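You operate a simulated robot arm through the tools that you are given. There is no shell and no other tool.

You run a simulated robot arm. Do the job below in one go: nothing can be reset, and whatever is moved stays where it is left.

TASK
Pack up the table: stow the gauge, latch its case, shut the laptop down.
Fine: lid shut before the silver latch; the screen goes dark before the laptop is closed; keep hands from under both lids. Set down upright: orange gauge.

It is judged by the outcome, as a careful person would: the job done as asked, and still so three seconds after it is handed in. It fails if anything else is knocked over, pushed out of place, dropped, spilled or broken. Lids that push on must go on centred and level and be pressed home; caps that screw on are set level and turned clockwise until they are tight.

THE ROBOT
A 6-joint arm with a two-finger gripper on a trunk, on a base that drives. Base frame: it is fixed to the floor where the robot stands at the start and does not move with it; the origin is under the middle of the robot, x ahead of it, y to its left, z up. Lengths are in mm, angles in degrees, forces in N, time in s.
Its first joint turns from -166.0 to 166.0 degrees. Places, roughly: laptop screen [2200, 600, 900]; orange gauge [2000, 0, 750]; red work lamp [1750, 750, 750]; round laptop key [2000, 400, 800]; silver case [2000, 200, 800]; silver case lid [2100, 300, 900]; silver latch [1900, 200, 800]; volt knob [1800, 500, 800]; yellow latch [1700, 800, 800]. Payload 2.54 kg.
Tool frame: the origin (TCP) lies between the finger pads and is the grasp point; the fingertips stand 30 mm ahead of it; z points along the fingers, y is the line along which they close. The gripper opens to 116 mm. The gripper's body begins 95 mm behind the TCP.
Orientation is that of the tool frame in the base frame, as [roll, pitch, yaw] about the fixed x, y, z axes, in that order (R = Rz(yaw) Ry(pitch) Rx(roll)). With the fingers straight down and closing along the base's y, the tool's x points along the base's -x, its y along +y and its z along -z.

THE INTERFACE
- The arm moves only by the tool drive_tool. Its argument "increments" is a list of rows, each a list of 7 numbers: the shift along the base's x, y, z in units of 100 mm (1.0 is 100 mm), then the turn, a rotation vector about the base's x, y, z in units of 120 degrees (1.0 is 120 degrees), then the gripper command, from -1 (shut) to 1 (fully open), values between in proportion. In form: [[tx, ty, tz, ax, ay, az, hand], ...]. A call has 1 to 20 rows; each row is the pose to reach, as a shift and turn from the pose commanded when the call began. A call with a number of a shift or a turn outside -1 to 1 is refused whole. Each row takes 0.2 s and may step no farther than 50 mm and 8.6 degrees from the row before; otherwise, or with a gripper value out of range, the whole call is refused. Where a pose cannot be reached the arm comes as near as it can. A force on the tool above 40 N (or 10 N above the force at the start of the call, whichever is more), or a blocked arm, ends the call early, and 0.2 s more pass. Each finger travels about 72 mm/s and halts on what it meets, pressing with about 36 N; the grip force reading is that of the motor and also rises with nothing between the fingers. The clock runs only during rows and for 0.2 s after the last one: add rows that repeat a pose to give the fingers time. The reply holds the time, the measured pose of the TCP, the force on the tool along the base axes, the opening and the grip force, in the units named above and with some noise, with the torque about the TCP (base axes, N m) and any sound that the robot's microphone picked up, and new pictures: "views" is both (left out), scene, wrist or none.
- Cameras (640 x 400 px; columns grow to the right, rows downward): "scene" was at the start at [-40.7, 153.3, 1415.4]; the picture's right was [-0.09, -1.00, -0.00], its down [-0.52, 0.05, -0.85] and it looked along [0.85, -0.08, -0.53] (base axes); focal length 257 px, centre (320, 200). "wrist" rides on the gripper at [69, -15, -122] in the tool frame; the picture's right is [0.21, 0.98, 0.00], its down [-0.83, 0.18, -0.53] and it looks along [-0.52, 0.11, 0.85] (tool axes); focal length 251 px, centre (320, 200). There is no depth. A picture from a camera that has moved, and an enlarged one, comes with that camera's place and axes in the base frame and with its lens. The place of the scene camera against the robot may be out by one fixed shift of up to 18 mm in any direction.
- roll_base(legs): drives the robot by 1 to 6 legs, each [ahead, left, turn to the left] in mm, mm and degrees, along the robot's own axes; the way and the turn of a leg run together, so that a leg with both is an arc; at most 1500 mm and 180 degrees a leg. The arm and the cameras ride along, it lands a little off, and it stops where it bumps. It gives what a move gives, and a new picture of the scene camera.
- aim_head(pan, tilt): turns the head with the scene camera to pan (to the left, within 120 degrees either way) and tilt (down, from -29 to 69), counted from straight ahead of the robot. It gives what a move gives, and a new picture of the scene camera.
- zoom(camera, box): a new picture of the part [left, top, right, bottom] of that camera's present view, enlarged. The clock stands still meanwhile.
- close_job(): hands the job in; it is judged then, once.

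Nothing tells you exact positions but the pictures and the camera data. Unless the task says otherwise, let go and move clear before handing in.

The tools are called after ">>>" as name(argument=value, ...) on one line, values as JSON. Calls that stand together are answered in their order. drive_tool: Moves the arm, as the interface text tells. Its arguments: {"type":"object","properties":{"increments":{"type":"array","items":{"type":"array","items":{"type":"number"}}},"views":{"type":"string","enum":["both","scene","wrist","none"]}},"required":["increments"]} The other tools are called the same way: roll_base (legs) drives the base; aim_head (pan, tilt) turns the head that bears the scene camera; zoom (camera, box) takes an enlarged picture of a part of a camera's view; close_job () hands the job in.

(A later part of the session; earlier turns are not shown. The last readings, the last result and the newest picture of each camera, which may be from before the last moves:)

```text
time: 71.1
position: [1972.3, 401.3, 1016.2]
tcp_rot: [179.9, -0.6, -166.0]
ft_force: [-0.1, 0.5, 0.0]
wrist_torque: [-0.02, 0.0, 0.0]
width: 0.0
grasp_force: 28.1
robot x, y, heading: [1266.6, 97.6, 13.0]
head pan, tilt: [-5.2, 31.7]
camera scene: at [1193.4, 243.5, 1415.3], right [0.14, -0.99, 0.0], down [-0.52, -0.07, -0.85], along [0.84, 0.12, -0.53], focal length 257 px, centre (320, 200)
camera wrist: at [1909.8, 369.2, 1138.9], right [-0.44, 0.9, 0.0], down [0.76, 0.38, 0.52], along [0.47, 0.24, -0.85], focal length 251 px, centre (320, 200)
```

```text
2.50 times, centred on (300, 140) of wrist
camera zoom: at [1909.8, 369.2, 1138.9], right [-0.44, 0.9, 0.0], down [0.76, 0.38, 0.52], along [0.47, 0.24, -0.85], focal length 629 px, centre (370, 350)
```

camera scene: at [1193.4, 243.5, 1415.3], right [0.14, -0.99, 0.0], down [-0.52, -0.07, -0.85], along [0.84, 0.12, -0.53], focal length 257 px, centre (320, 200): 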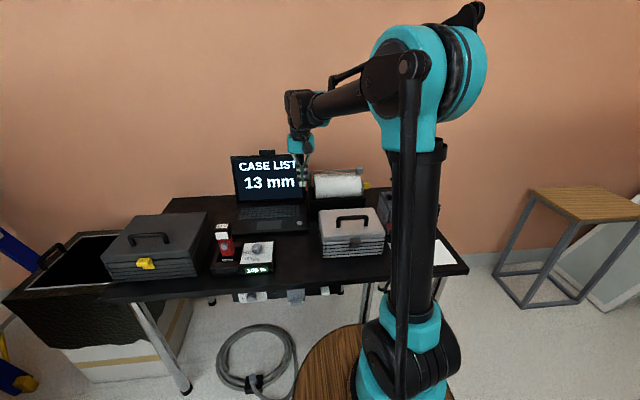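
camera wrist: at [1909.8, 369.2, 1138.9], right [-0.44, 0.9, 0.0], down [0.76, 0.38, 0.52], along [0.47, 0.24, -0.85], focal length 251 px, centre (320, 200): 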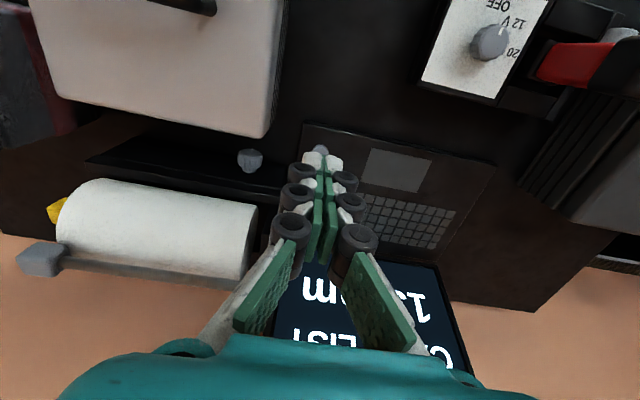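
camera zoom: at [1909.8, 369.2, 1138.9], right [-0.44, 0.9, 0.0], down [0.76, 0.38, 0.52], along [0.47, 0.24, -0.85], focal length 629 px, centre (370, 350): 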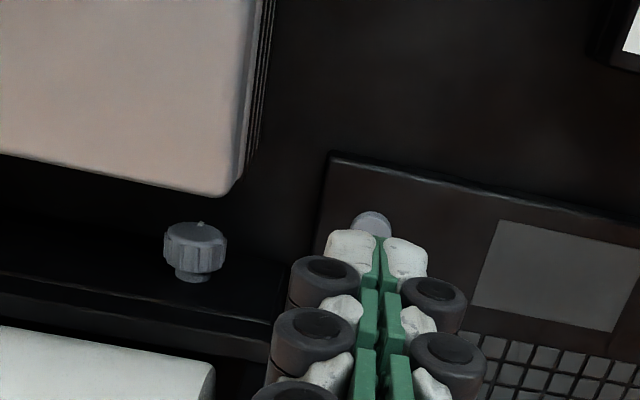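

>>> drive_tool(increments=[[0.1, 0.3, -0.2, 0, 0, 0, -1], [0.2, 0.6, -0.4, 0, 0, 0, -1], [0.3, 0.8, -0.7, 0, 0, 0, -1], [0.3, 0.8, -0.9, 0, 0, 0, -1], [0.3, 0.8, -0.9, 0, 0, 0, -1]], views="wrist")

>>> zoom(camera="wrist", box=[160, 60, 400, 220])

```text
time: 72.3
position: [2003.1, 480.3, 924.4]
tcp_rot: [-180.0, -0.6, -166.0]
ft_force: [0.0, 0.0, -0.2]
wrist_torque: [0.02, -0.02, 0.06]
width: 0.0
grasp_force: 28.2
robot x, y, heading: [1267.0, 104.9, 13.4]
head pan, tilt: [-5.2, 31.7]
camera wrist: at [1940.3, 448.1, 1047.2], right [-0.44, 0.9, 0.0], down [0.76, 0.38, 0.52], along [0.47, 0.24, -0.85], focal length 251 px, centre (320, 200)
```

wrist: 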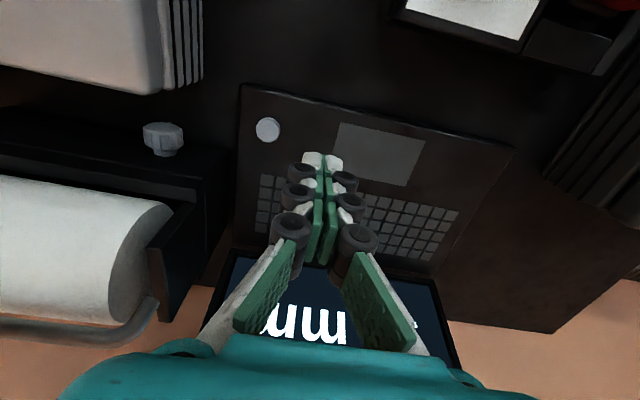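

```text
2.50 times, centred on (280, 140) of wrist
camera zoom: at [1940.3, 448.1, 1047.2], right [-0.44, 0.9, 0.0], down [0.76, 0.38, 0.52], along [0.47, 0.24, -0.85], focal length 629 px, centre (420, 350)
```

zoom: 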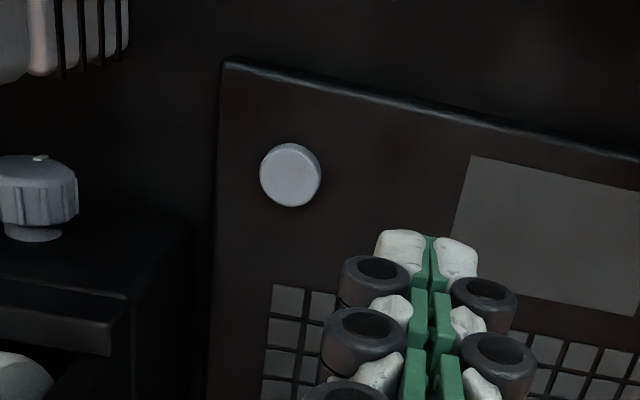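

The key is at about (2035, 432, 774), 27 mm wide. I'll move directly above it and descend to just over it.

>>> drive_tool(increments=[[0.15, -0.25, 0, 0, 0, 0, -1], [0.32, -0.486, 0, 0, 0, 0, -1], [0.32, -0.486, -0.4, 0, 0, 0, -1], [0.32, -0.486, -0.8, 0, 0, 0, -1], [0.32, -0.486, -1, 0, 0, 0, -1], [0.32, -0.486, -1, 0, 0, 0, -1]], views="both")

>>> zoom(camera="scene", box=[240, 170, 340, 240])

>>> zoom(camera="wrist", box=[220, 80, 420, 240])

```text
time: 73.7
position: [2034.5, 434.1, 827.6]
tcp_rot: [-180.0, -0.5, -166.0]
ft_force: [-0.5, -0.5, 0.1]
wrist_torque: [0.01, 0.02, 0.02]
width: 0.0
grasp_force: 28.0
robot x, y, heading: [1262.5, 100.0, 12.9]
head pan, tilt: [-5.2, 31.7]
camera scene: at [1193.5, 243.6, 1415.3], right [0.14, -0.99, 0.0], down [-0.52, -0.07, -0.85], along [0.84, 0.12, -0.53], focal length 257 px, centre (320, 200)
camera wrist: at [1971.9, 401.1, 950.3], right [-0.44, 0.9, 0.0], down [0.76, 0.38, 0.52], along [0.47, 0.24, -0.85], focal length 251 px, centre (320, 200)
```

scene: 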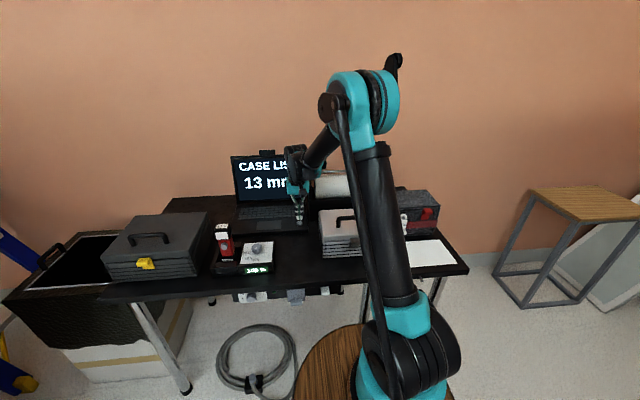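
wrist: 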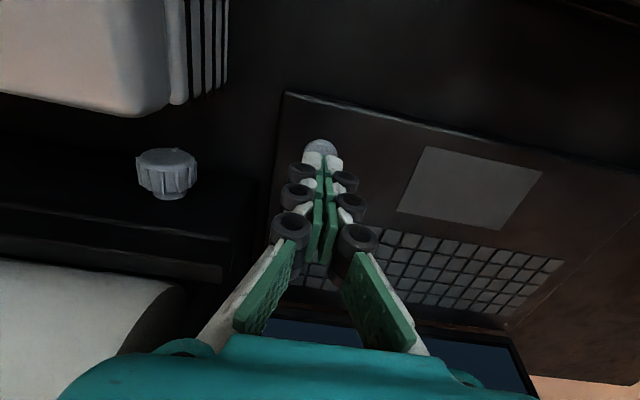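

```text
5.71 times, centred on (290, 205) of scene
camera zoom: at [1193.5, 243.6, 1415.3], right [0.14, -0.99, 0.0], down [-0.52, -0.07, -0.85], along [0.84, 0.12, -0.53], focal length 1466 px, centre (491, 171)
```

zoom: 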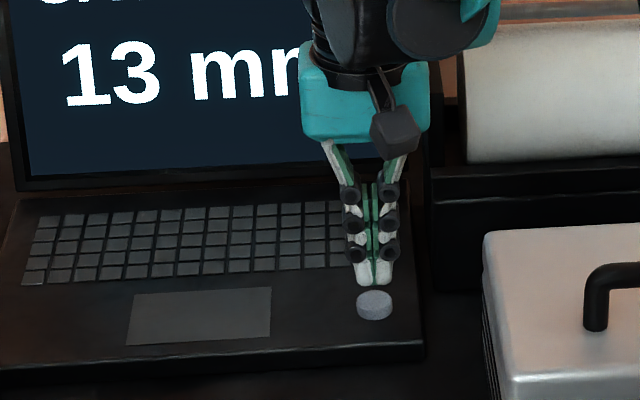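

```text
2.50 times, centred on (320, 160) of wrist
camera zoom: at [1971.9, 401.1, 950.3], right [-0.44, 0.9, 0.0], down [0.76, 0.38, 0.52], along [0.47, 0.24, -0.85], focal length 629 px, centre (320, 300)
```

zoom: 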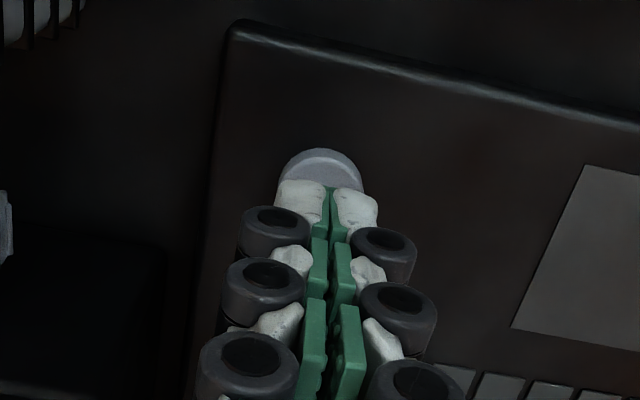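

The tips are right above the key. I'll press down slowly.

>>> drive_tool(increments=[[0, 0, -0.1, 0, 0, 0, -1], [0, 0, -0.18, 0, 0, 0, -1], [0, 0, -0.21, 0, 0, 0, -1], [0, 0, -0.24, 0, 0, 0, -1], [0, 0, -0.26, 0, 0, 0, -1], [0, 0, -0.26, 0, 0, 0, -1]], views="scene")

>>> zoom(camera="scene", box=[220, 140, 340, 240])

```text
time: 75.1
position: [2033.1, 431.5, 801.6]
tcp_rot: [180.0, -0.5, -166.0]
ft_force: [1.4, 0.1, 1.7]
wrist_torque: [0.0, -0.04, 0.02]
width: 6.1
grasp_force: 28.8
robot x, y, heading: [1267.3, 103.2, 13.2]
head pan, tilt: [-5.2, 31.7]
heard: click
camera scene: at [1193.4, 243.5, 1415.3], right [0.14, -0.99, 0.0], down [-0.52, -0.07, -0.85], along [0.84, 0.12, -0.53], focal length 257 px, centre (320, 200)
```

scene: 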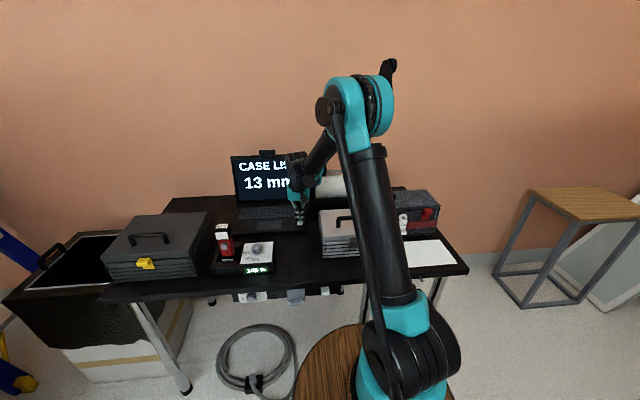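

```text
4.00 times, centred on (280, 190) of scene
camera zoom: at [1193.4, 243.5, 1415.3], right [0.14, -0.99, 0.0], down [-0.52, -0.07, -0.85], along [0.84, 0.12, -0.53], focal length 1026 px, centre (480, 240)
```

zoom: 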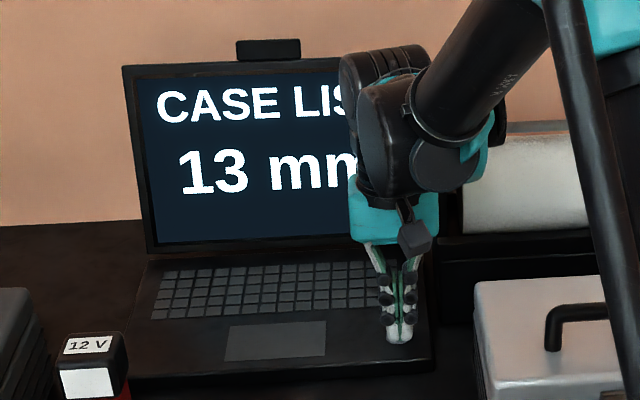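

A click sounded. The screen is still lit, so I'll keep holding briefly and look again.

>>> drive_tool(increments=[[0, 0, 0, 0, 0, 0, -1], [0, 0, 0, 0, 0, 0, -1], [0, 0, 0, 0, 0, 0, -1], [0, 0, 0, 0, 0, 0, -1]], views="scene")

```text
time: 76.1
position: [2033.5, 432.7, 801.4]
tcp_rot: [179.9, -0.6, -165.9]
ft_force: [0.9, -0.1, 1.5]
wrist_torque: [0.01, 0.0, 0.0]
width: 5.8
grasp_force: 28.7
robot x, y, heading: [1267.3, 102.0, 13.1]
head pan, tilt: [-5.2, 31.7]
camera scene: at [1193.4, 243.5, 1415.3], right [0.14, -0.99, 0.0], down [-0.52, -0.07, -0.85], along [0.84, 0.12, -0.53], focal length 257 px, centre (320, 200)
```

scene: 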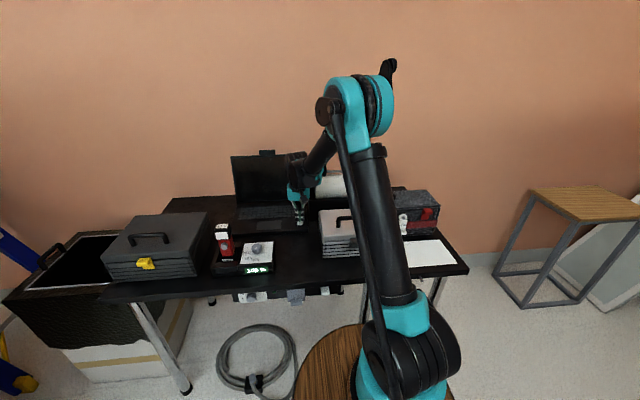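

The screen has gone dark. I'll release the key, rise clear, and confirm it stays dark.

>>> drive_tool(increments=[[0, 0, 0.2, 0, 0, 0, -1], [0, 0, 0.6, 0, 0, 0, -1], [0, 0, 1, 0, 0, 0, -1], [0, 0, 1, 0, 0, 0, -1]], views="none")

>>> drive_tool(increments=[[-0.1, -0.1, 0.4, 0, 0, 0, -1], [-0.2, -0.2, 0.8, 0, 0, 0, -1], [-0.2, -0.2, 1, 0, 0, 0, -1], [-0.2, -0.2, 1, 0, 0, 0, -1], [-0.2, -0.2, 1, 0, 0, 0, -1]], views="both")

>>> zoom(camera="scene", box=[210, 130, 350, 240])

```text
time: 77.1
position: [2033.0, 433.2, 900.1]
tcp_rot: [179.9, -0.7, -166.1]
ft_force: [0.7, -0.4, 0.3]
wrist_torque: [-0.02, 0.01, 0.0]
width: 0.0
grasp_force: 27.6
robot x, y, heading: [1266.3, 102.0, 13.2]
head pan, tilt: [-5.2, 31.7]
```

```text
time: 78.3
position: [2014.1, 413.2, 1000.9]
tcp_rot: [179.9, -0.6, -166.0]
ft_force: [-0.6, -1.2, 0.0]
wrist_torque: [0.01, 0.03, -0.02]
width: 0.0
grasp_force: 28.4
robot x, y, heading: [1265.4, 100.8, 13.2]
head pan, tilt: [-5.2, 31.7]
camera scene: at [1193.5, 243.5, 1415.3], right [0.14, -0.99, 0.0], down [-0.52, -0.07, -0.85], along [0.84, 0.12, -0.53], focal length 257 px, centre (320, 200)
camera wrist: at [1951.3, 380.8, 1122.8], right [-0.44, 0.9, 0.0], down [0.76, 0.38, 0.52], along [0.47, 0.24, -0.85], focal length 251 px, centre (320, 200)
```

scene: 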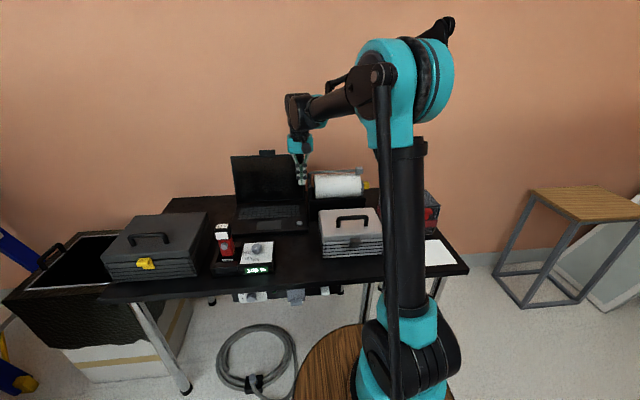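
wrist: 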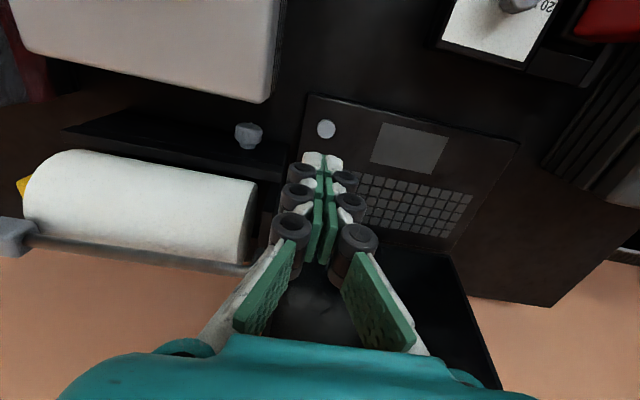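

```text
3.64 times, centred on (280, 185) of scene
camera zoom: at [1193.5, 243.5, 1415.3], right [0.14, -0.99, 0.0], down [-0.52, -0.07, -0.85], along [0.84, 0.12, -0.53], focal length 933 px, centre (466, 254)
```

zoom: 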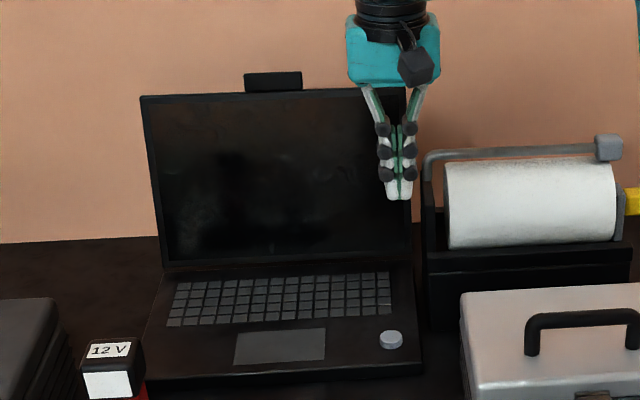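

The screen stays dark. Now the lid: its top edge is near (2255, 432)–(2185, 732), z≈994, which is too far from here. I'll raise and retract the arm, then drive the base a little closer while keeping its platform clear of the coiled hose on the floor.

>>> drive_tool(increments=[[-0.3, -0.1, 0.3, 0, 0, 0, -1], [-0.6, -0.2, 0.6, 0, 0, 0, -1], [-0.9, -0.3, 0.9, 0, 0, 0, -1], [-1, -0.3, 1, 0, 0, 0, -1], [-1, -0.3, 1, 0, 0, 0, -1]], views="none")

>>> drive_tool(increments=[[-0.3, 0, 0.1, 0, 0, 0, -1], [-0.6, 0, 0.2, 0, 0, 0, -1], [-0.9, 0, 0.3, 0, 0, 0, -1], [-0.9, 0, 0.3, 0, 0, 0, -1]], views="both")

>>> aim_head(pan=15, tilt=55)

```text
time: 79.5
position: [1913.8, 381.6, 1100.5]
tcp_rot: [-180.0, -0.7, -166.0]
ft_force: [-0.6, 0.2, 0.0]
wrist_torque: [0.03, 0.03, -0.02]
width: 0.2
grasp_force: 28.8
robot x, y, heading: [1267.0, 99.0, 13.2]
head pan, tilt: [-5.2, 31.7]
```

```text
time: 80.5
position: [1823.4, 381.1, 1131.5]
tcp_rot: [-180.0, -0.7, -166.0]
ft_force: [0.4, 0.4, -0.1]
wrist_torque: [0.03, 0.0, -0.01]
width: 0.0
grasp_force: 28.6
robot x, y, heading: [1265.5, 103.8, 13.1]
head pan, tilt: [-5.2, 31.7]
camera scene: at [1193.5, 243.6, 1415.3], right [0.14, -0.99, 0.0], down [-0.52, -0.07, -0.85], along [0.84, 0.12, -0.53], focal length 257 px, centre (320, 200)
camera wrist: at [1761.7, 349.4, 1253.8], right [-0.44, 0.9, 0.0], down [0.76, 0.38, 0.53], along [0.47, 0.24, -0.85], focal length 251 px, centre (320, 200)
```

scene: 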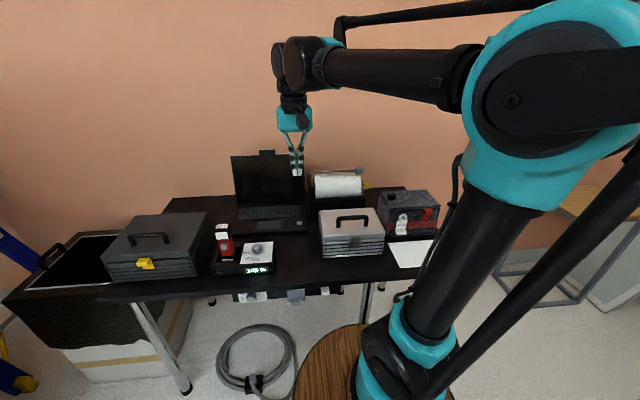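
wrist: 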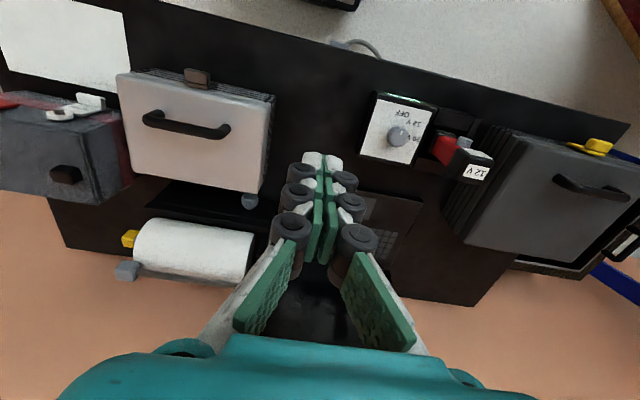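

```text
time: 81.4
position: [1824.7, 382.0, 1131.2]
tcp_rot: [-180.0, -0.6, -166.0]
ft_force: [0.3, -0.3, -0.5]
wrist_torque: [0.0, 0.02, 0.0]
width: 0.0
grasp_force: 29.1
robot x, y, heading: [1265.0, 103.0, 13.2]
head pan, tilt: [15.0, 55.0]
camera scene: at [1168.2, 265.0, 1382.0], right [0.47, -0.88, 0.0], down [-0.72, -0.39, -0.57], along [0.51, 0.27, -0.82], focal length 257 px, centre (320, 200)
```

scene: 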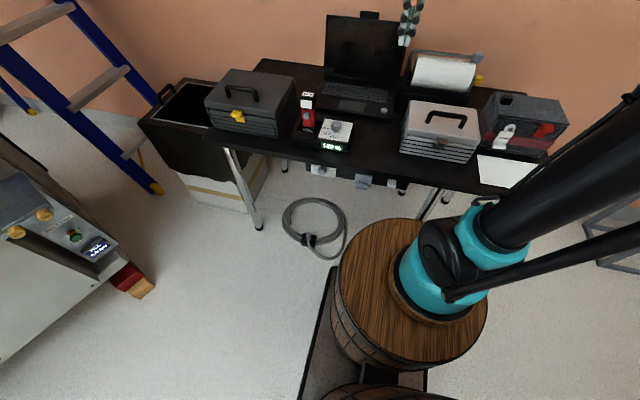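

I now see that the arm's axis sits further ahead on the base than I assumed, so the lid should be reachable without driving. I'll move the hand above the laptop to measure its lid top edge and what lies behind it.

>>> drive_tool(increments=[[0.4, 0.15, 0, 0, 0, 0, -1], [0.8, 0.3, 0, 0, 0, 0, -1], [1, 0.4, 0, 0, 0, 0, -1], [1, 0.4, 0, 0, 0, 0, -1]], views="none")

>>> drive_tool(increments=[[0.4, 0.15, 0, 0, 0, 0, -1], [0.8, 0.3, 0, 0, 0, 0, -1], [1, 0.4, 0, 0, 0, 0, -1], [1, 0.4, 0, 0, 0, 0, -1]], views="wrist")

>>> drive_tool(increments=[[0.4, 0.15, 0, 0, 0, 0, -1], [0.8, 0.3, 0, 0, 0, 0, -1], [1, 0.4, 0, 0, 0, 0, -1], [1, 0.4, 0, 0, 0, 0, -1]], views="both")

```text
time: 82.4
position: [1923.9, 421.9, 1130.3]
tcp_rot: [-179.9, -0.6, -166.0]
ft_force: [0.2, -0.1, 0.0]
wrist_torque: [0.0, -0.01, -0.02]
width: 0.0
grasp_force: 29.1
robot x, y, heading: [1261.8, 102.0, 13.2]
head pan, tilt: [15.0, 55.0]
```

```text
time: 83.4
position: [2024.9, 460.4, 1129.9]
tcp_rot: [-179.9, -0.6, -166.0]
ft_force: [0.3, 0.4, -0.3]
wrist_torque: [-0.01, -0.01, -0.04]
width: 0.1
grasp_force: 28.6
robot x, y, heading: [1264.2, 100.6, 13.1]
head pan, tilt: [15.0, 55.0]
camera wrist: at [1962.5, 428.9, 1251.8], right [-0.44, 0.9, 0.0], down [0.76, 0.38, 0.53], along [0.47, 0.24, -0.85], focal length 251 px, centre (320, 200)
```

wrist: 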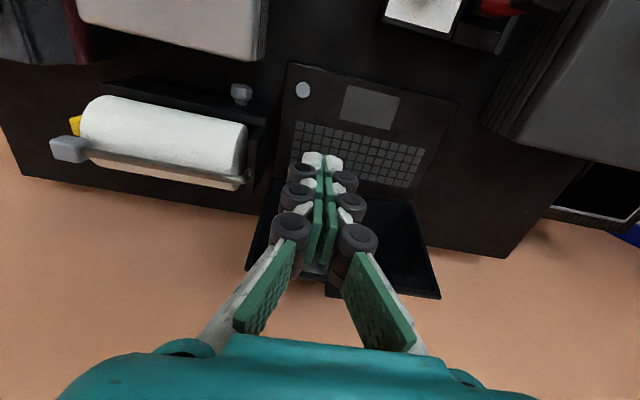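

```text
time: 84.4
position: [2123.2, 504.0, 1130.9]
tcp_rot: [180.0, -0.7, -166.0]
ft_force: [-0.4, 0.4, 0.0]
wrist_torque: [0.0, -0.02, -0.03]
width: 0.3
grasp_force: 28.1
robot x, y, heading: [1266.6, 99.4, 13.0]
head pan, tilt: [15.0, 55.0]
camera scene: at [1168.1, 265.1, 1381.9], right [0.47, -0.88, 0.0], down [-0.72, -0.39, -0.57], along [0.51, 0.27, -0.82], focal length 257 px, centre (320, 200)
camera wrist: at [2060.8, 470.9, 1253.8], right [-0.44, 0.9, 0.0], down [0.76, 0.38, 0.53], along [0.47, 0.24, -0.85], focal length 251 px, centre (320, 200)
```

scene: 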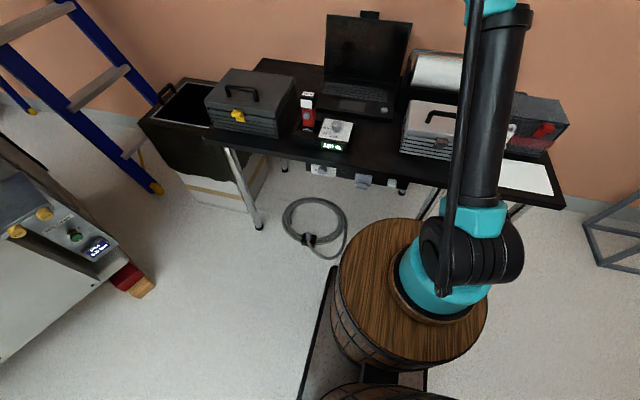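
wrist: 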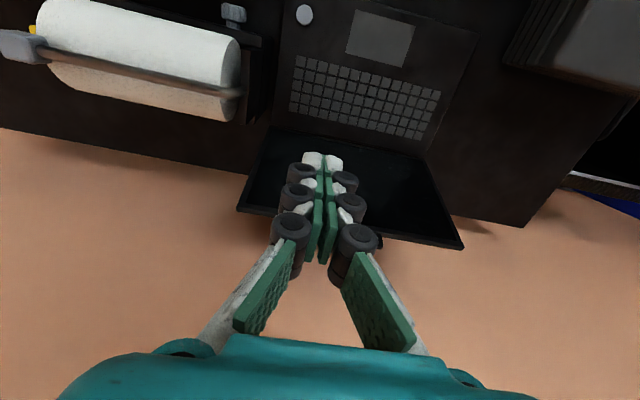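

The lid's top edge runs from (2267, 456) to (2190, 760) at z≈987, hinge at x≈2221, and there's free space behind it before the wall. I'll move over the lid to just behind its top edge, between the right corner and the centre tab.

>>> drive_tool(increments=[[0.4, 0.1, 0, 0, 0, 0, -1], [0.8, 0.2, 0, 0, 0, 0, -1], [1, 0.25, 0, 0, 0, 0, -1], [1, 0.25, 0, 0, 0, 0, -1]], views="none")

>>> drive_tool(increments=[[0.25, 0.05, 0, 0, 0, 0, -1], [0.48, 0.1, 0, 0, 0, 0, -1], [0.48, 0.1, 0, 0, 0, 0, -1]], views="both")

>>> zoom(camera="wrist", box=[200, 60, 480, 260])

```text
time: 85.4
position: [2191.6, 515.3, 1122.6]
tcp_rot: [180.0, -0.6, -166.1]
ft_force: [0.0, 0.7, -0.7]
wrist_torque: [-0.01, 0.01, -0.02]
width: 0.1
grasp_force: 28.7
out of reach, approached as far as the arm can: row 2, 3, 4
robot x, y, heading: [1268.7, 98.9, 13.2]
head pan, tilt: [15.0, 55.0]
```

```text
time: 86.2
position: [2205.4, 510.4, 1106.6]
tcp_rot: [180.0, -0.7, -166.0]
ft_force: [-0.3, -0.5, 0.1]
wrist_torque: [0.04, 0.01, -0.02]
width: 0.0
grasp_force: 29.0
out of reach, approached as far as the arm can: row 1, 2, 3
robot x, y, heading: [1265.8, 100.9, 13.0]
head pan, tilt: [15.0, 55.0]
camera scene: at [1168.3, 265.2, 1381.9], right [0.47, -0.88, 0.0], down [-0.72, -0.39, -0.57], along [0.51, 0.27, -0.82], focal length 257 px, centre (320, 200)
camera wrist: at [2143.4, 478.3, 1229.2], right [-0.44, 0.9, 0.0], down [0.76, 0.38, 0.52], along [0.47, 0.24, -0.85], focal length 251 px, centre (320, 200)
```

scene: 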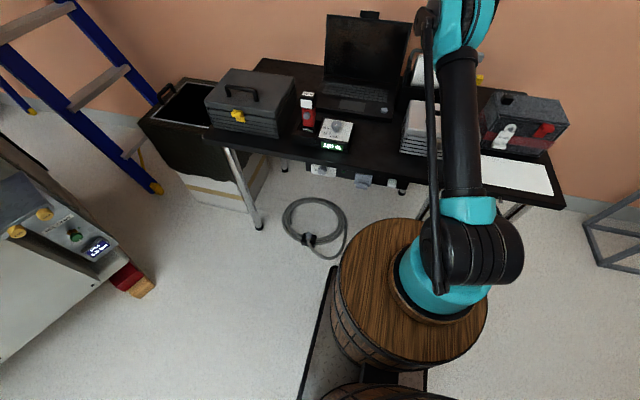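
wrist: 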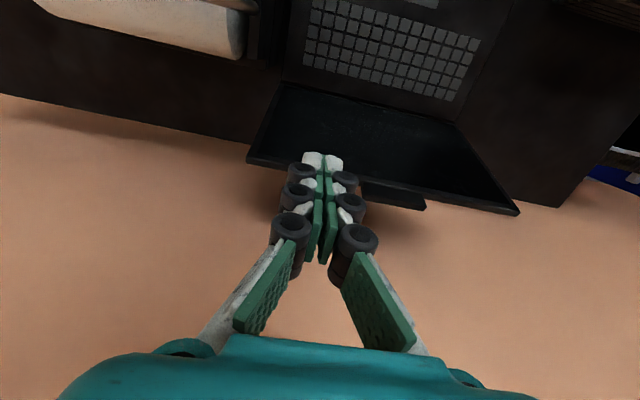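

```text
2.00 times, centred on (340, 160) of wrist
camera zoom: at [2143.4, 478.3, 1229.2], right [-0.44, 0.9, 0.0], down [0.76, 0.38, 0.52], along [0.47, 0.24, -0.85], focal length 503 px, centre (280, 280)
```

zoom: 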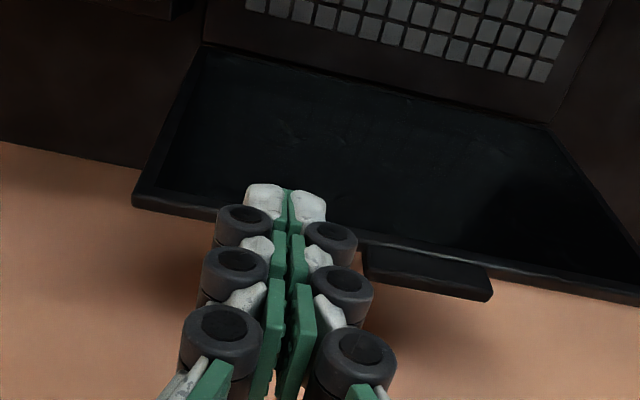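

The lid is just beyond reach, so I do need to come closer. I'll retract the arm, turn the base right (away from the hose), then move about 100 mm nearer, keeping the platform clear of table legs and hose.

>>> drive_tool(increments=[[-0.4, -0.1, 0.1, 0, 0, 0, -1], [-0.8, -0.2, 0.2, 0, 0, 0, -1], [-1, -0.3, 0.25, 0, 0, 0, -1], [-1, -0.3, 0.25, 0, 0, 0, -1]], views="none")

>>> drive_tool(increments=[[-0.4, -0.1, 0, 0, 0, 0, -1], [-0.8, -0.2, 0, 0, 0, 0, -1], [-1, -0.3, 0, 0, 0, 0, -1], [-1, -0.3, 0, 0, 0, 0, -1]], views="none")

>>> roll_base(legs=[[0, 0, -23]])

```text
time: 87.2
position: [2105.3, 478.6, 1130.7]
tcp_rot: [-180.0, -0.5, -166.0]
ft_force: [0.5, -0.3, -0.7]
wrist_torque: [0.02, 0.0, -0.03]
width: 0.0
grasp_force: 28.8
robot x, y, heading: [1263.9, 101.0, 13.4]
head pan, tilt: [15.0, 55.0]
```

```text
time: 88.2
position: [2006.8, 448.6, 1131.6]
tcp_rot: [-180.0, -0.6, -166.0]
ft_force: [0.1, -0.1, -0.3]
wrist_torque: [0.0, 0.01, 0.04]
width: 0.2
grasp_force: 28.8
robot x, y, heading: [1266.1, 99.6, 13.1]
head pan, tilt: [15.0, 55.0]
```

```text
time: 89.8
position: [2085.4, 128.9, 1131.3]
tcp_rot: [180.0, -0.6, 171.0]
ft_force: [-0.4, 1.0, -0.3]
wrist_torque: [0.01, -0.01, 0.0]
width: 0.0
grasp_force: 28.3
robot x, y, heading: [1266.4, 100.9, -10.3]
head pan, tilt: [15.0, 55.0]
camera scene: at [1235.3, 287.1, 1381.9], right [0.09, -1.0, 0.0], down [-0.82, -0.07, -0.57], along [0.57, 0.05, -0.82], focal length 257 px, centre (320, 200)
```

scene: 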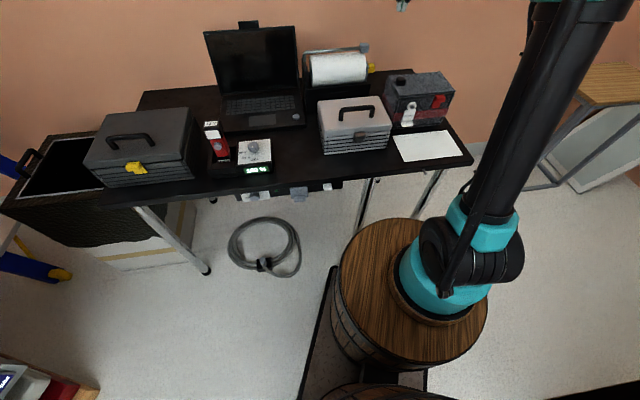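

The platform is now clear of the hose. I'll move about 90 mm ahead and 55 mm left.

>>> roll_base(legs=[[91, 55, 0]])

>>> aim_head(pan=15, tilt=35)

```text
time: 91.0
position: [2181.9, 167.9, 1130.5]
tcp_rot: [-180.0, -0.6, 170.9]
ft_force: [0.3, -0.3, 0.3]
wrist_torque: [-0.01, 0.02, -0.03]
width: 0.4
grasp_force: 28.3
robot x, y, heading: [1366.4, 140.5, -9.9]
head pan, tilt: [15.0, 55.0]
camera scene: at [1333.3, 326.4, 1381.9], right [0.09, -1.0, 0.0], down [-0.82, -0.07, -0.57], along [0.57, 0.05, -0.82], focal length 257 px, centre (320, 200)
```

scene: 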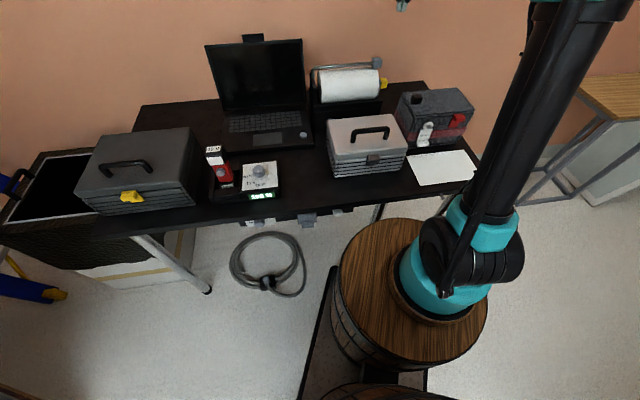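

```text
time: 91.8
position: [2182.5, 167.9, 1130.7]
tcp_rot: [180.0, -0.6, 170.9]
ft_force: [-0.7, 0.4, -0.4]
wrist_torque: [-0.02, -0.02, -0.03]
width: 0.0
grasp_force: 28.3
robot x, y, heading: [1366.7, 140.3, -9.8]
head pan, tilt: [15.0, 35.0]
camera scene: at [1349.2, 327.8, 1410.1], right [0.09, -1.0, 0.0], down [-0.57, -0.05, -0.82], along [0.82, 0.07, -0.57], focal length 257 px, centre (320, 200)
```

scene: 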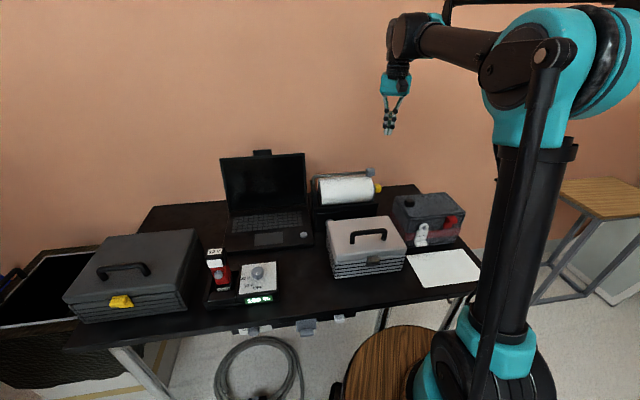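

Positioned well. Now I'll turn the hand parallel to the laptop again and carry it, high up, to just behind the lid's top edge.

>>> drive_tool(increments=[[0.05, 0.4, 0, 0, 0, 0.065, -1], [0.1, 0.8, 0, 0, 0, 0.13, -1], [0.15, 1, 0, 0, 0, 0.1925, -1], [0.15, 1, 0, 0, 0, 0.1925, -1]], views="none")

>>> drive_tool(increments=[[0.05, 0.4, 0, 0, 0, 0, -1], [0.1, 0.8, 0, 0, 0, 0, -1], [0.15, 1, 0, 0, 0, 0, -1], [0.15, 1, 0, 0, 0, 0, -1]], views="none")

>>> drive_tool(increments=[[0.05, 0.4, 0, 0, 0, 0, -1], [0.1, 0.8, -0.1, 0, 0, 0, -1], [0.15, 1, -0.2, 0, 0, 0, -1], [0.15, 1, -0.2, 0, 0, 0, -1]], views="both")

```text
time: 92.8
position: [2200.6, 268.7, 1131.7]
tcp_rot: [180.0, -0.6, -166.0]
ft_force: [-0.6, 0.3, 1.0]
wrist_torque: [-0.01, 0.02, -0.03]
width: 0.0
grasp_force: 28.4
robot x, y, heading: [1366.2, 139.6, -10.0]
head pan, tilt: [15.0, 35.0]
```

```text
time: 93.8
position: [2214.2, 369.0, 1132.3]
tcp_rot: [180.0, -0.7, -166.1]
ft_force: [0.0, 0.4, 0.2]
wrist_torque: [0.02, -0.01, -0.01]
width: 0.1
grasp_force: 28.2
robot x, y, heading: [1364.7, 139.1, -10.0]
head pan, tilt: [15.0, 35.0]
```

```text
time: 94.8
position: [2227.4, 468.3, 1109.8]
tcp_rot: [-180.0, -0.6, -166.0]
ft_force: [-0.3, -0.4, 1.1]
wrist_torque: [0.01, 0.0, 0.0]
width: 0.0
grasp_force: 27.9
robot x, y, heading: [1366.0, 140.8, -10.0]
head pan, tilt: [15.0, 35.0]
camera scene: at [1349.1, 327.9, 1410.2], right [0.09, -1.0, 0.0], down [-0.57, -0.05, -0.82], along [0.82, 0.07, -0.57], focal length 257 px, centre (320, 200)
camera wrist: at [2165.7, 435.4, 1233.7], right [-0.44, 0.9, 0.0], down [0.76, 0.38, 0.52], along [0.47, 0.24, -0.85], focal length 251 px, centre (320, 200)
```

scene: 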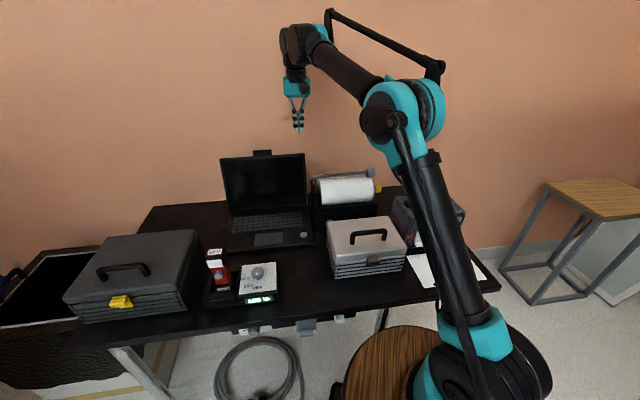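
wrist: 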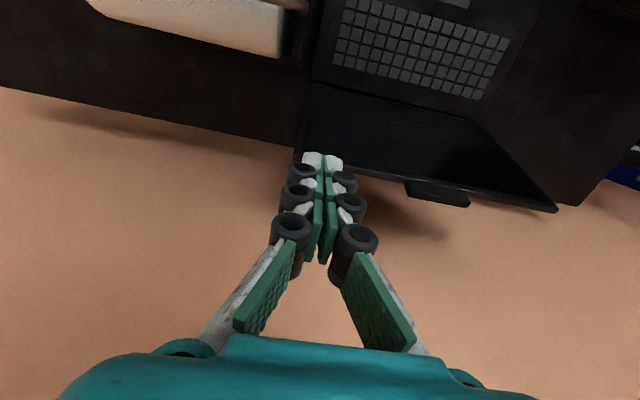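

The lid corners check out. I'll move to above the spot just behind the edge, then look before descending.

>>> drive_tool(increments=[[0.18, 0.35, 0, 0, 0, 0, -1], [0.376, 0.697, 0, 0, 0, 0, -1], [0.376, 0.697, -0.2, 0, 0, 0, -1], [0.376, 0.697, -0.4, 0, 0, 0, -1], [0.376, 0.697, -0.4, 0, 0, 0, -1]], views="both")

>>> zoom(camera="wrist", box=[200, 60, 440, 240])

>>> zoom(camera="scene", box=[210, 70, 340, 190])

```text
time: 96.0
position: [2264.0, 536.8, 1070.9]
tcp_rot: [179.9, -0.6, -166.0]
ft_force: [-0.1, -0.2, 0.6]
wrist_torque: [0.01, 0.01, 0.03]
width: 0.2
grasp_force: 28.7
out of reach, approached as far as the arm can: row 2, 3
robot x, y, heading: [1360.8, 137.8, -9.9]
head pan, tilt: [15.0, 35.0]
camera scene: at [1349.2, 327.9, 1410.2], right [0.09, -1.0, 0.0], down [-0.57, -0.05, -0.82], along [0.82, 0.07, -0.57], focal length 257 px, centre (320, 200)
camera wrist: at [2202.7, 503.5, 1193.3], right [-0.44, 0.9, 0.0], down [0.76, 0.38, 0.52], along [0.47, 0.24, -0.85], focal length 251 px, centre (320, 200)
```

scene: 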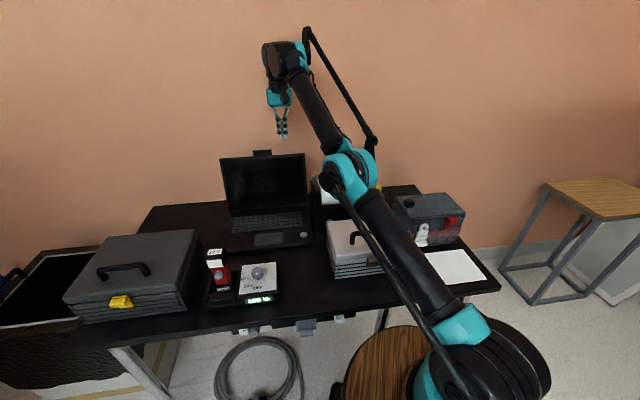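
wrist: 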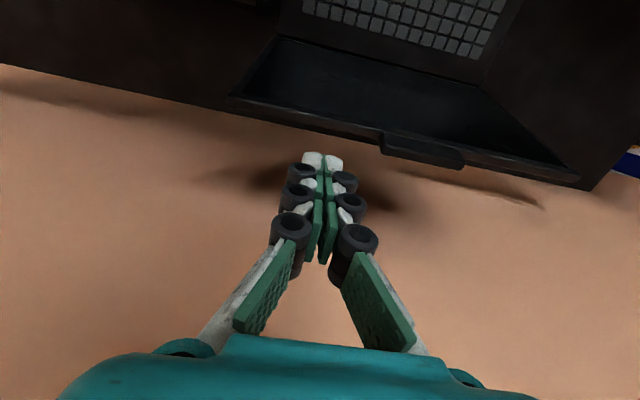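

```text
2.22 times, centred on (320, 150) of wrist
camera zoom: at [2202.7, 503.5, 1193.3], right [-0.44, 0.9, 0.0], down [0.76, 0.38, 0.52], along [0.47, 0.24, -0.85], focal length 559 px, centre (320, 311)
```

zoom: 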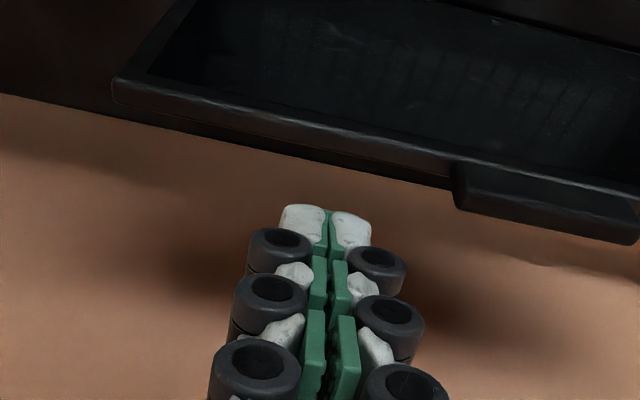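

```text
3.33 times, centred on (275, 130) of scene
camera zoom: at [1349.2, 327.9, 1410.2], right [0.09, -1.0, 0.0], down [-0.57, -0.05, -0.82], along [0.82, 0.07, -0.57], focal length 855 px, centre (470, 433)
```

zoom: 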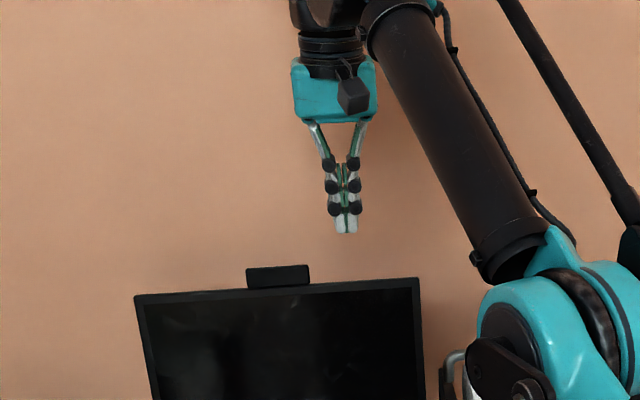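

The fingers hang just behind the lid's top edge, clear of the tab. Descending so the tips reach 20 mm below the edge.

>>> drive_tool(increments=[[0, 0, -0.25, 0, 0, 0, -1], [0, 0, -0.5, 0, 0, 0, -1], [0, 0, -0.65, 0, 0, 0, -1], [0, 0, -0.75, 0, 0, 0, -1], [0, 0, -0.75, 0, 0, 0, -1]], views="both")

>>> zoom(camera="wrist", box=[200, 60, 440, 240])

>>> zoom(camera="scene", box=[210, 90, 340, 210])

```text
time: 96.8
position: [2263.9, 537.0, 1012.7]
tcp_rot: [179.9, -0.5, -166.2]
ft_force: [2.8, 1.5, 12.3]
wrist_torque: [-0.01, 0.07, -0.05]
width: 6.1
grasp_force: 28.6
robot x, y, heading: [1363.1, 137.2, -10.0]
head pan, tilt: [15.0, 35.0]
stopped in row 3: the force on the tool passed its limit at 58 N (the readings are from after the stop); the commanded pose is now the measured one
camera scene: at [1348.9, 327.8, 1410.2], right [0.09, -1.0, 0.0], down [-0.57, -0.05, -0.82], along [0.82, 0.07, -0.57], focal length 257 px, centre (320, 200)
camera wrist: at [2201.0, 504.0, 1136.2], right [-0.44, 0.9, 0.0], down [0.76, 0.37, 0.53], along [0.47, 0.24, -0.85], focal length 251 px, centre (320, 200)
```

scene: 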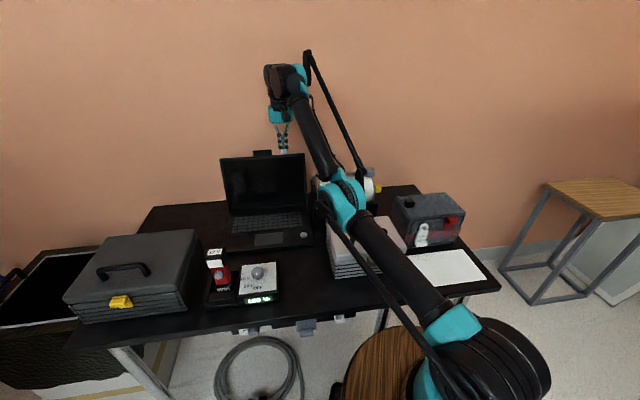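
wrist: 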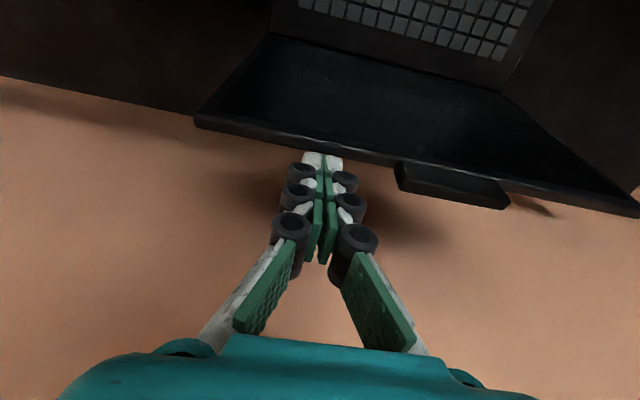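

```text
2.22 times, centred on (320, 150) of wrist
camera zoom: at [2201.0, 504.0, 1136.2], right [-0.44, 0.9, 0.0], down [0.76, 0.37, 0.53], along [0.47, 0.24, -0.85], focal length 559 px, centre (320, 311)
```

zoom: 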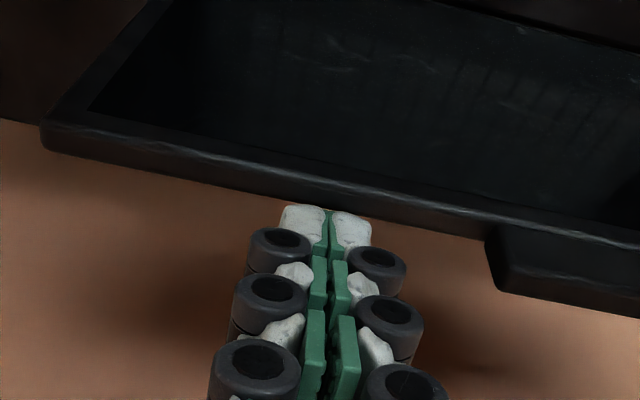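

```text
3.33 times, centred on (275, 150) of scene
camera zoom: at [1348.9, 327.8, 1410.2], right [0.09, -1.0, 0.0], down [-0.57, -0.05, -0.82], along [0.82, 0.07, -0.57], focal length 855 px, centre (470, 367)
```

zoom: 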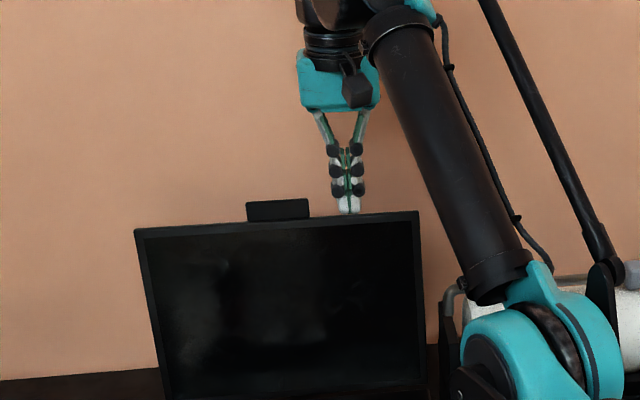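

The tips touched the lid's top edge (about 12 N now) because it lies slightly farther back than estimated. I'll rise, go 14 mm farther back, and try again.

>>> drive_tool(increments=[[0, 0, 0.15, 0, 0, 0, -1], [0, 0, 0.3, 0, 0, 0, -1], [0.07, 0.018, 0.3, 0, 0, 0, -1], [0.14, 0.035, 0.3, 0, 0, 0, -1], [0.14, 0.035, 0.3, 0, 0, 0, -1]], views="wrist")

>>> zoom(camera="wrist", box=[200, 60, 440, 240])

```text
time: 98.0
position: [2278.0, 540.0, 1043.3]
tcp_rot: [179.9, -0.4, -166.0]
ft_force: [-0.2, -0.1, -0.4]
wrist_torque: [-0.02, -0.01, 0.01]
width: 0.0
grasp_force: 28.7
robot x, y, heading: [1368.6, 140.0, -10.0]
head pan, tilt: [15.0, 35.0]
camera wrist: at [2215.3, 507.4, 1165.4], right [-0.44, 0.9, 0.0], down [0.76, 0.38, 0.53], along [0.47, 0.24, -0.85], focal length 251 px, centre (320, 200)
```

wrist: 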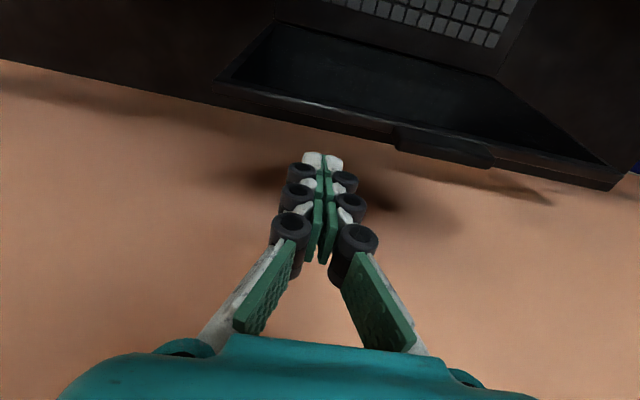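

```text
2.22 times, centred on (320, 150) of wrist
camera zoom: at [2215.3, 507.4, 1165.4], right [-0.44, 0.9, 0.0], down [0.76, 0.38, 0.53], along [0.47, 0.24, -0.85], focal length 559 px, centre (320, 311)
```

zoom: 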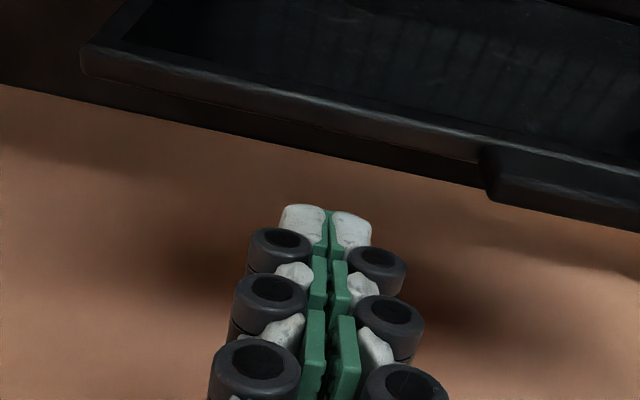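

There's now a visible gap behind the lid. Descending again carefully.

>>> drive_tool(increments=[[0, 0, -0.2, 0, 0, 0, -1], [0, 0, -0.3, 0, 0, 0, -1], [0, 0, -0.38, 0, 0, 0, -1], [0, 0, -0.45, 0, 0, 0, -1], [0, 0, -0.48, 0, 0, 0, -1], [0, 0, -0.48, 0, 0, 0, -1]], views="both")

>>> zoom(camera="scene", box=[210, 90, 340, 210])

```text
time: 99.4
position: [2277.1, 540.4, 994.6]
tcp_rot: [179.9, -0.4, -166.0]
ft_force: [-0.2, 0.6, -0.1]
wrist_torque: [0.0, 0.0, -0.01]
width: 0.2
grasp_force: 28.2
robot x, y, heading: [1368.1, 137.9, -10.3]
head pan, tilt: [15.0, 35.0]
camera scene: at [1349.3, 328.0, 1410.2], right [0.09, -1.0, 0.0], down [-0.57, -0.05, -0.82], along [0.82, 0.07, -0.57], focal length 257 px, centre (320, 200)
camera wrist: at [2215.0, 507.5, 1117.0], right [-0.44, 0.9, 0.0], down [0.76, 0.38, 0.53], along [0.47, 0.24, -0.85], focal length 251 px, centre (320, 200)
```

scene: 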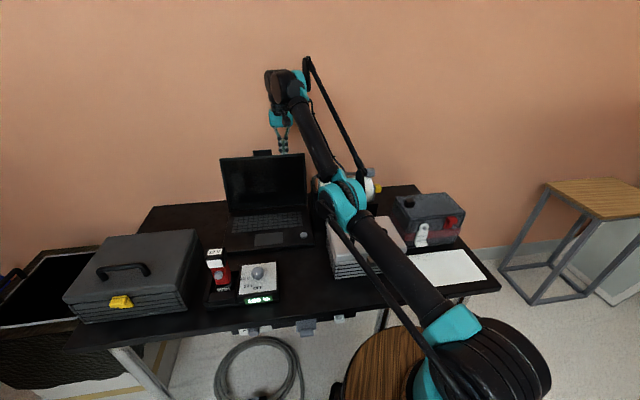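
wrist: 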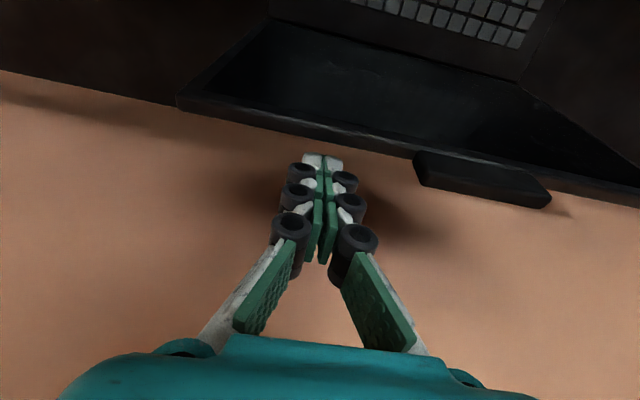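

```text
3.33 times, centred on (275, 150) of scene
camera zoom: at [1349.3, 328.0, 1410.2], right [0.09, -1.0, 0.0], down [-0.57, -0.05, -0.82], along [0.82, 0.07, -0.57], focal length 855 px, centre (470, 367)
```

zoom: 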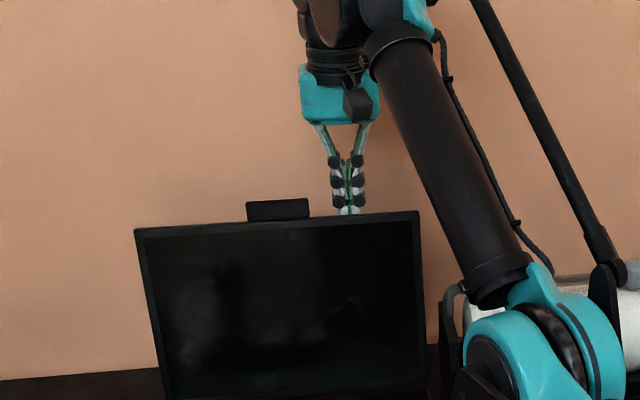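

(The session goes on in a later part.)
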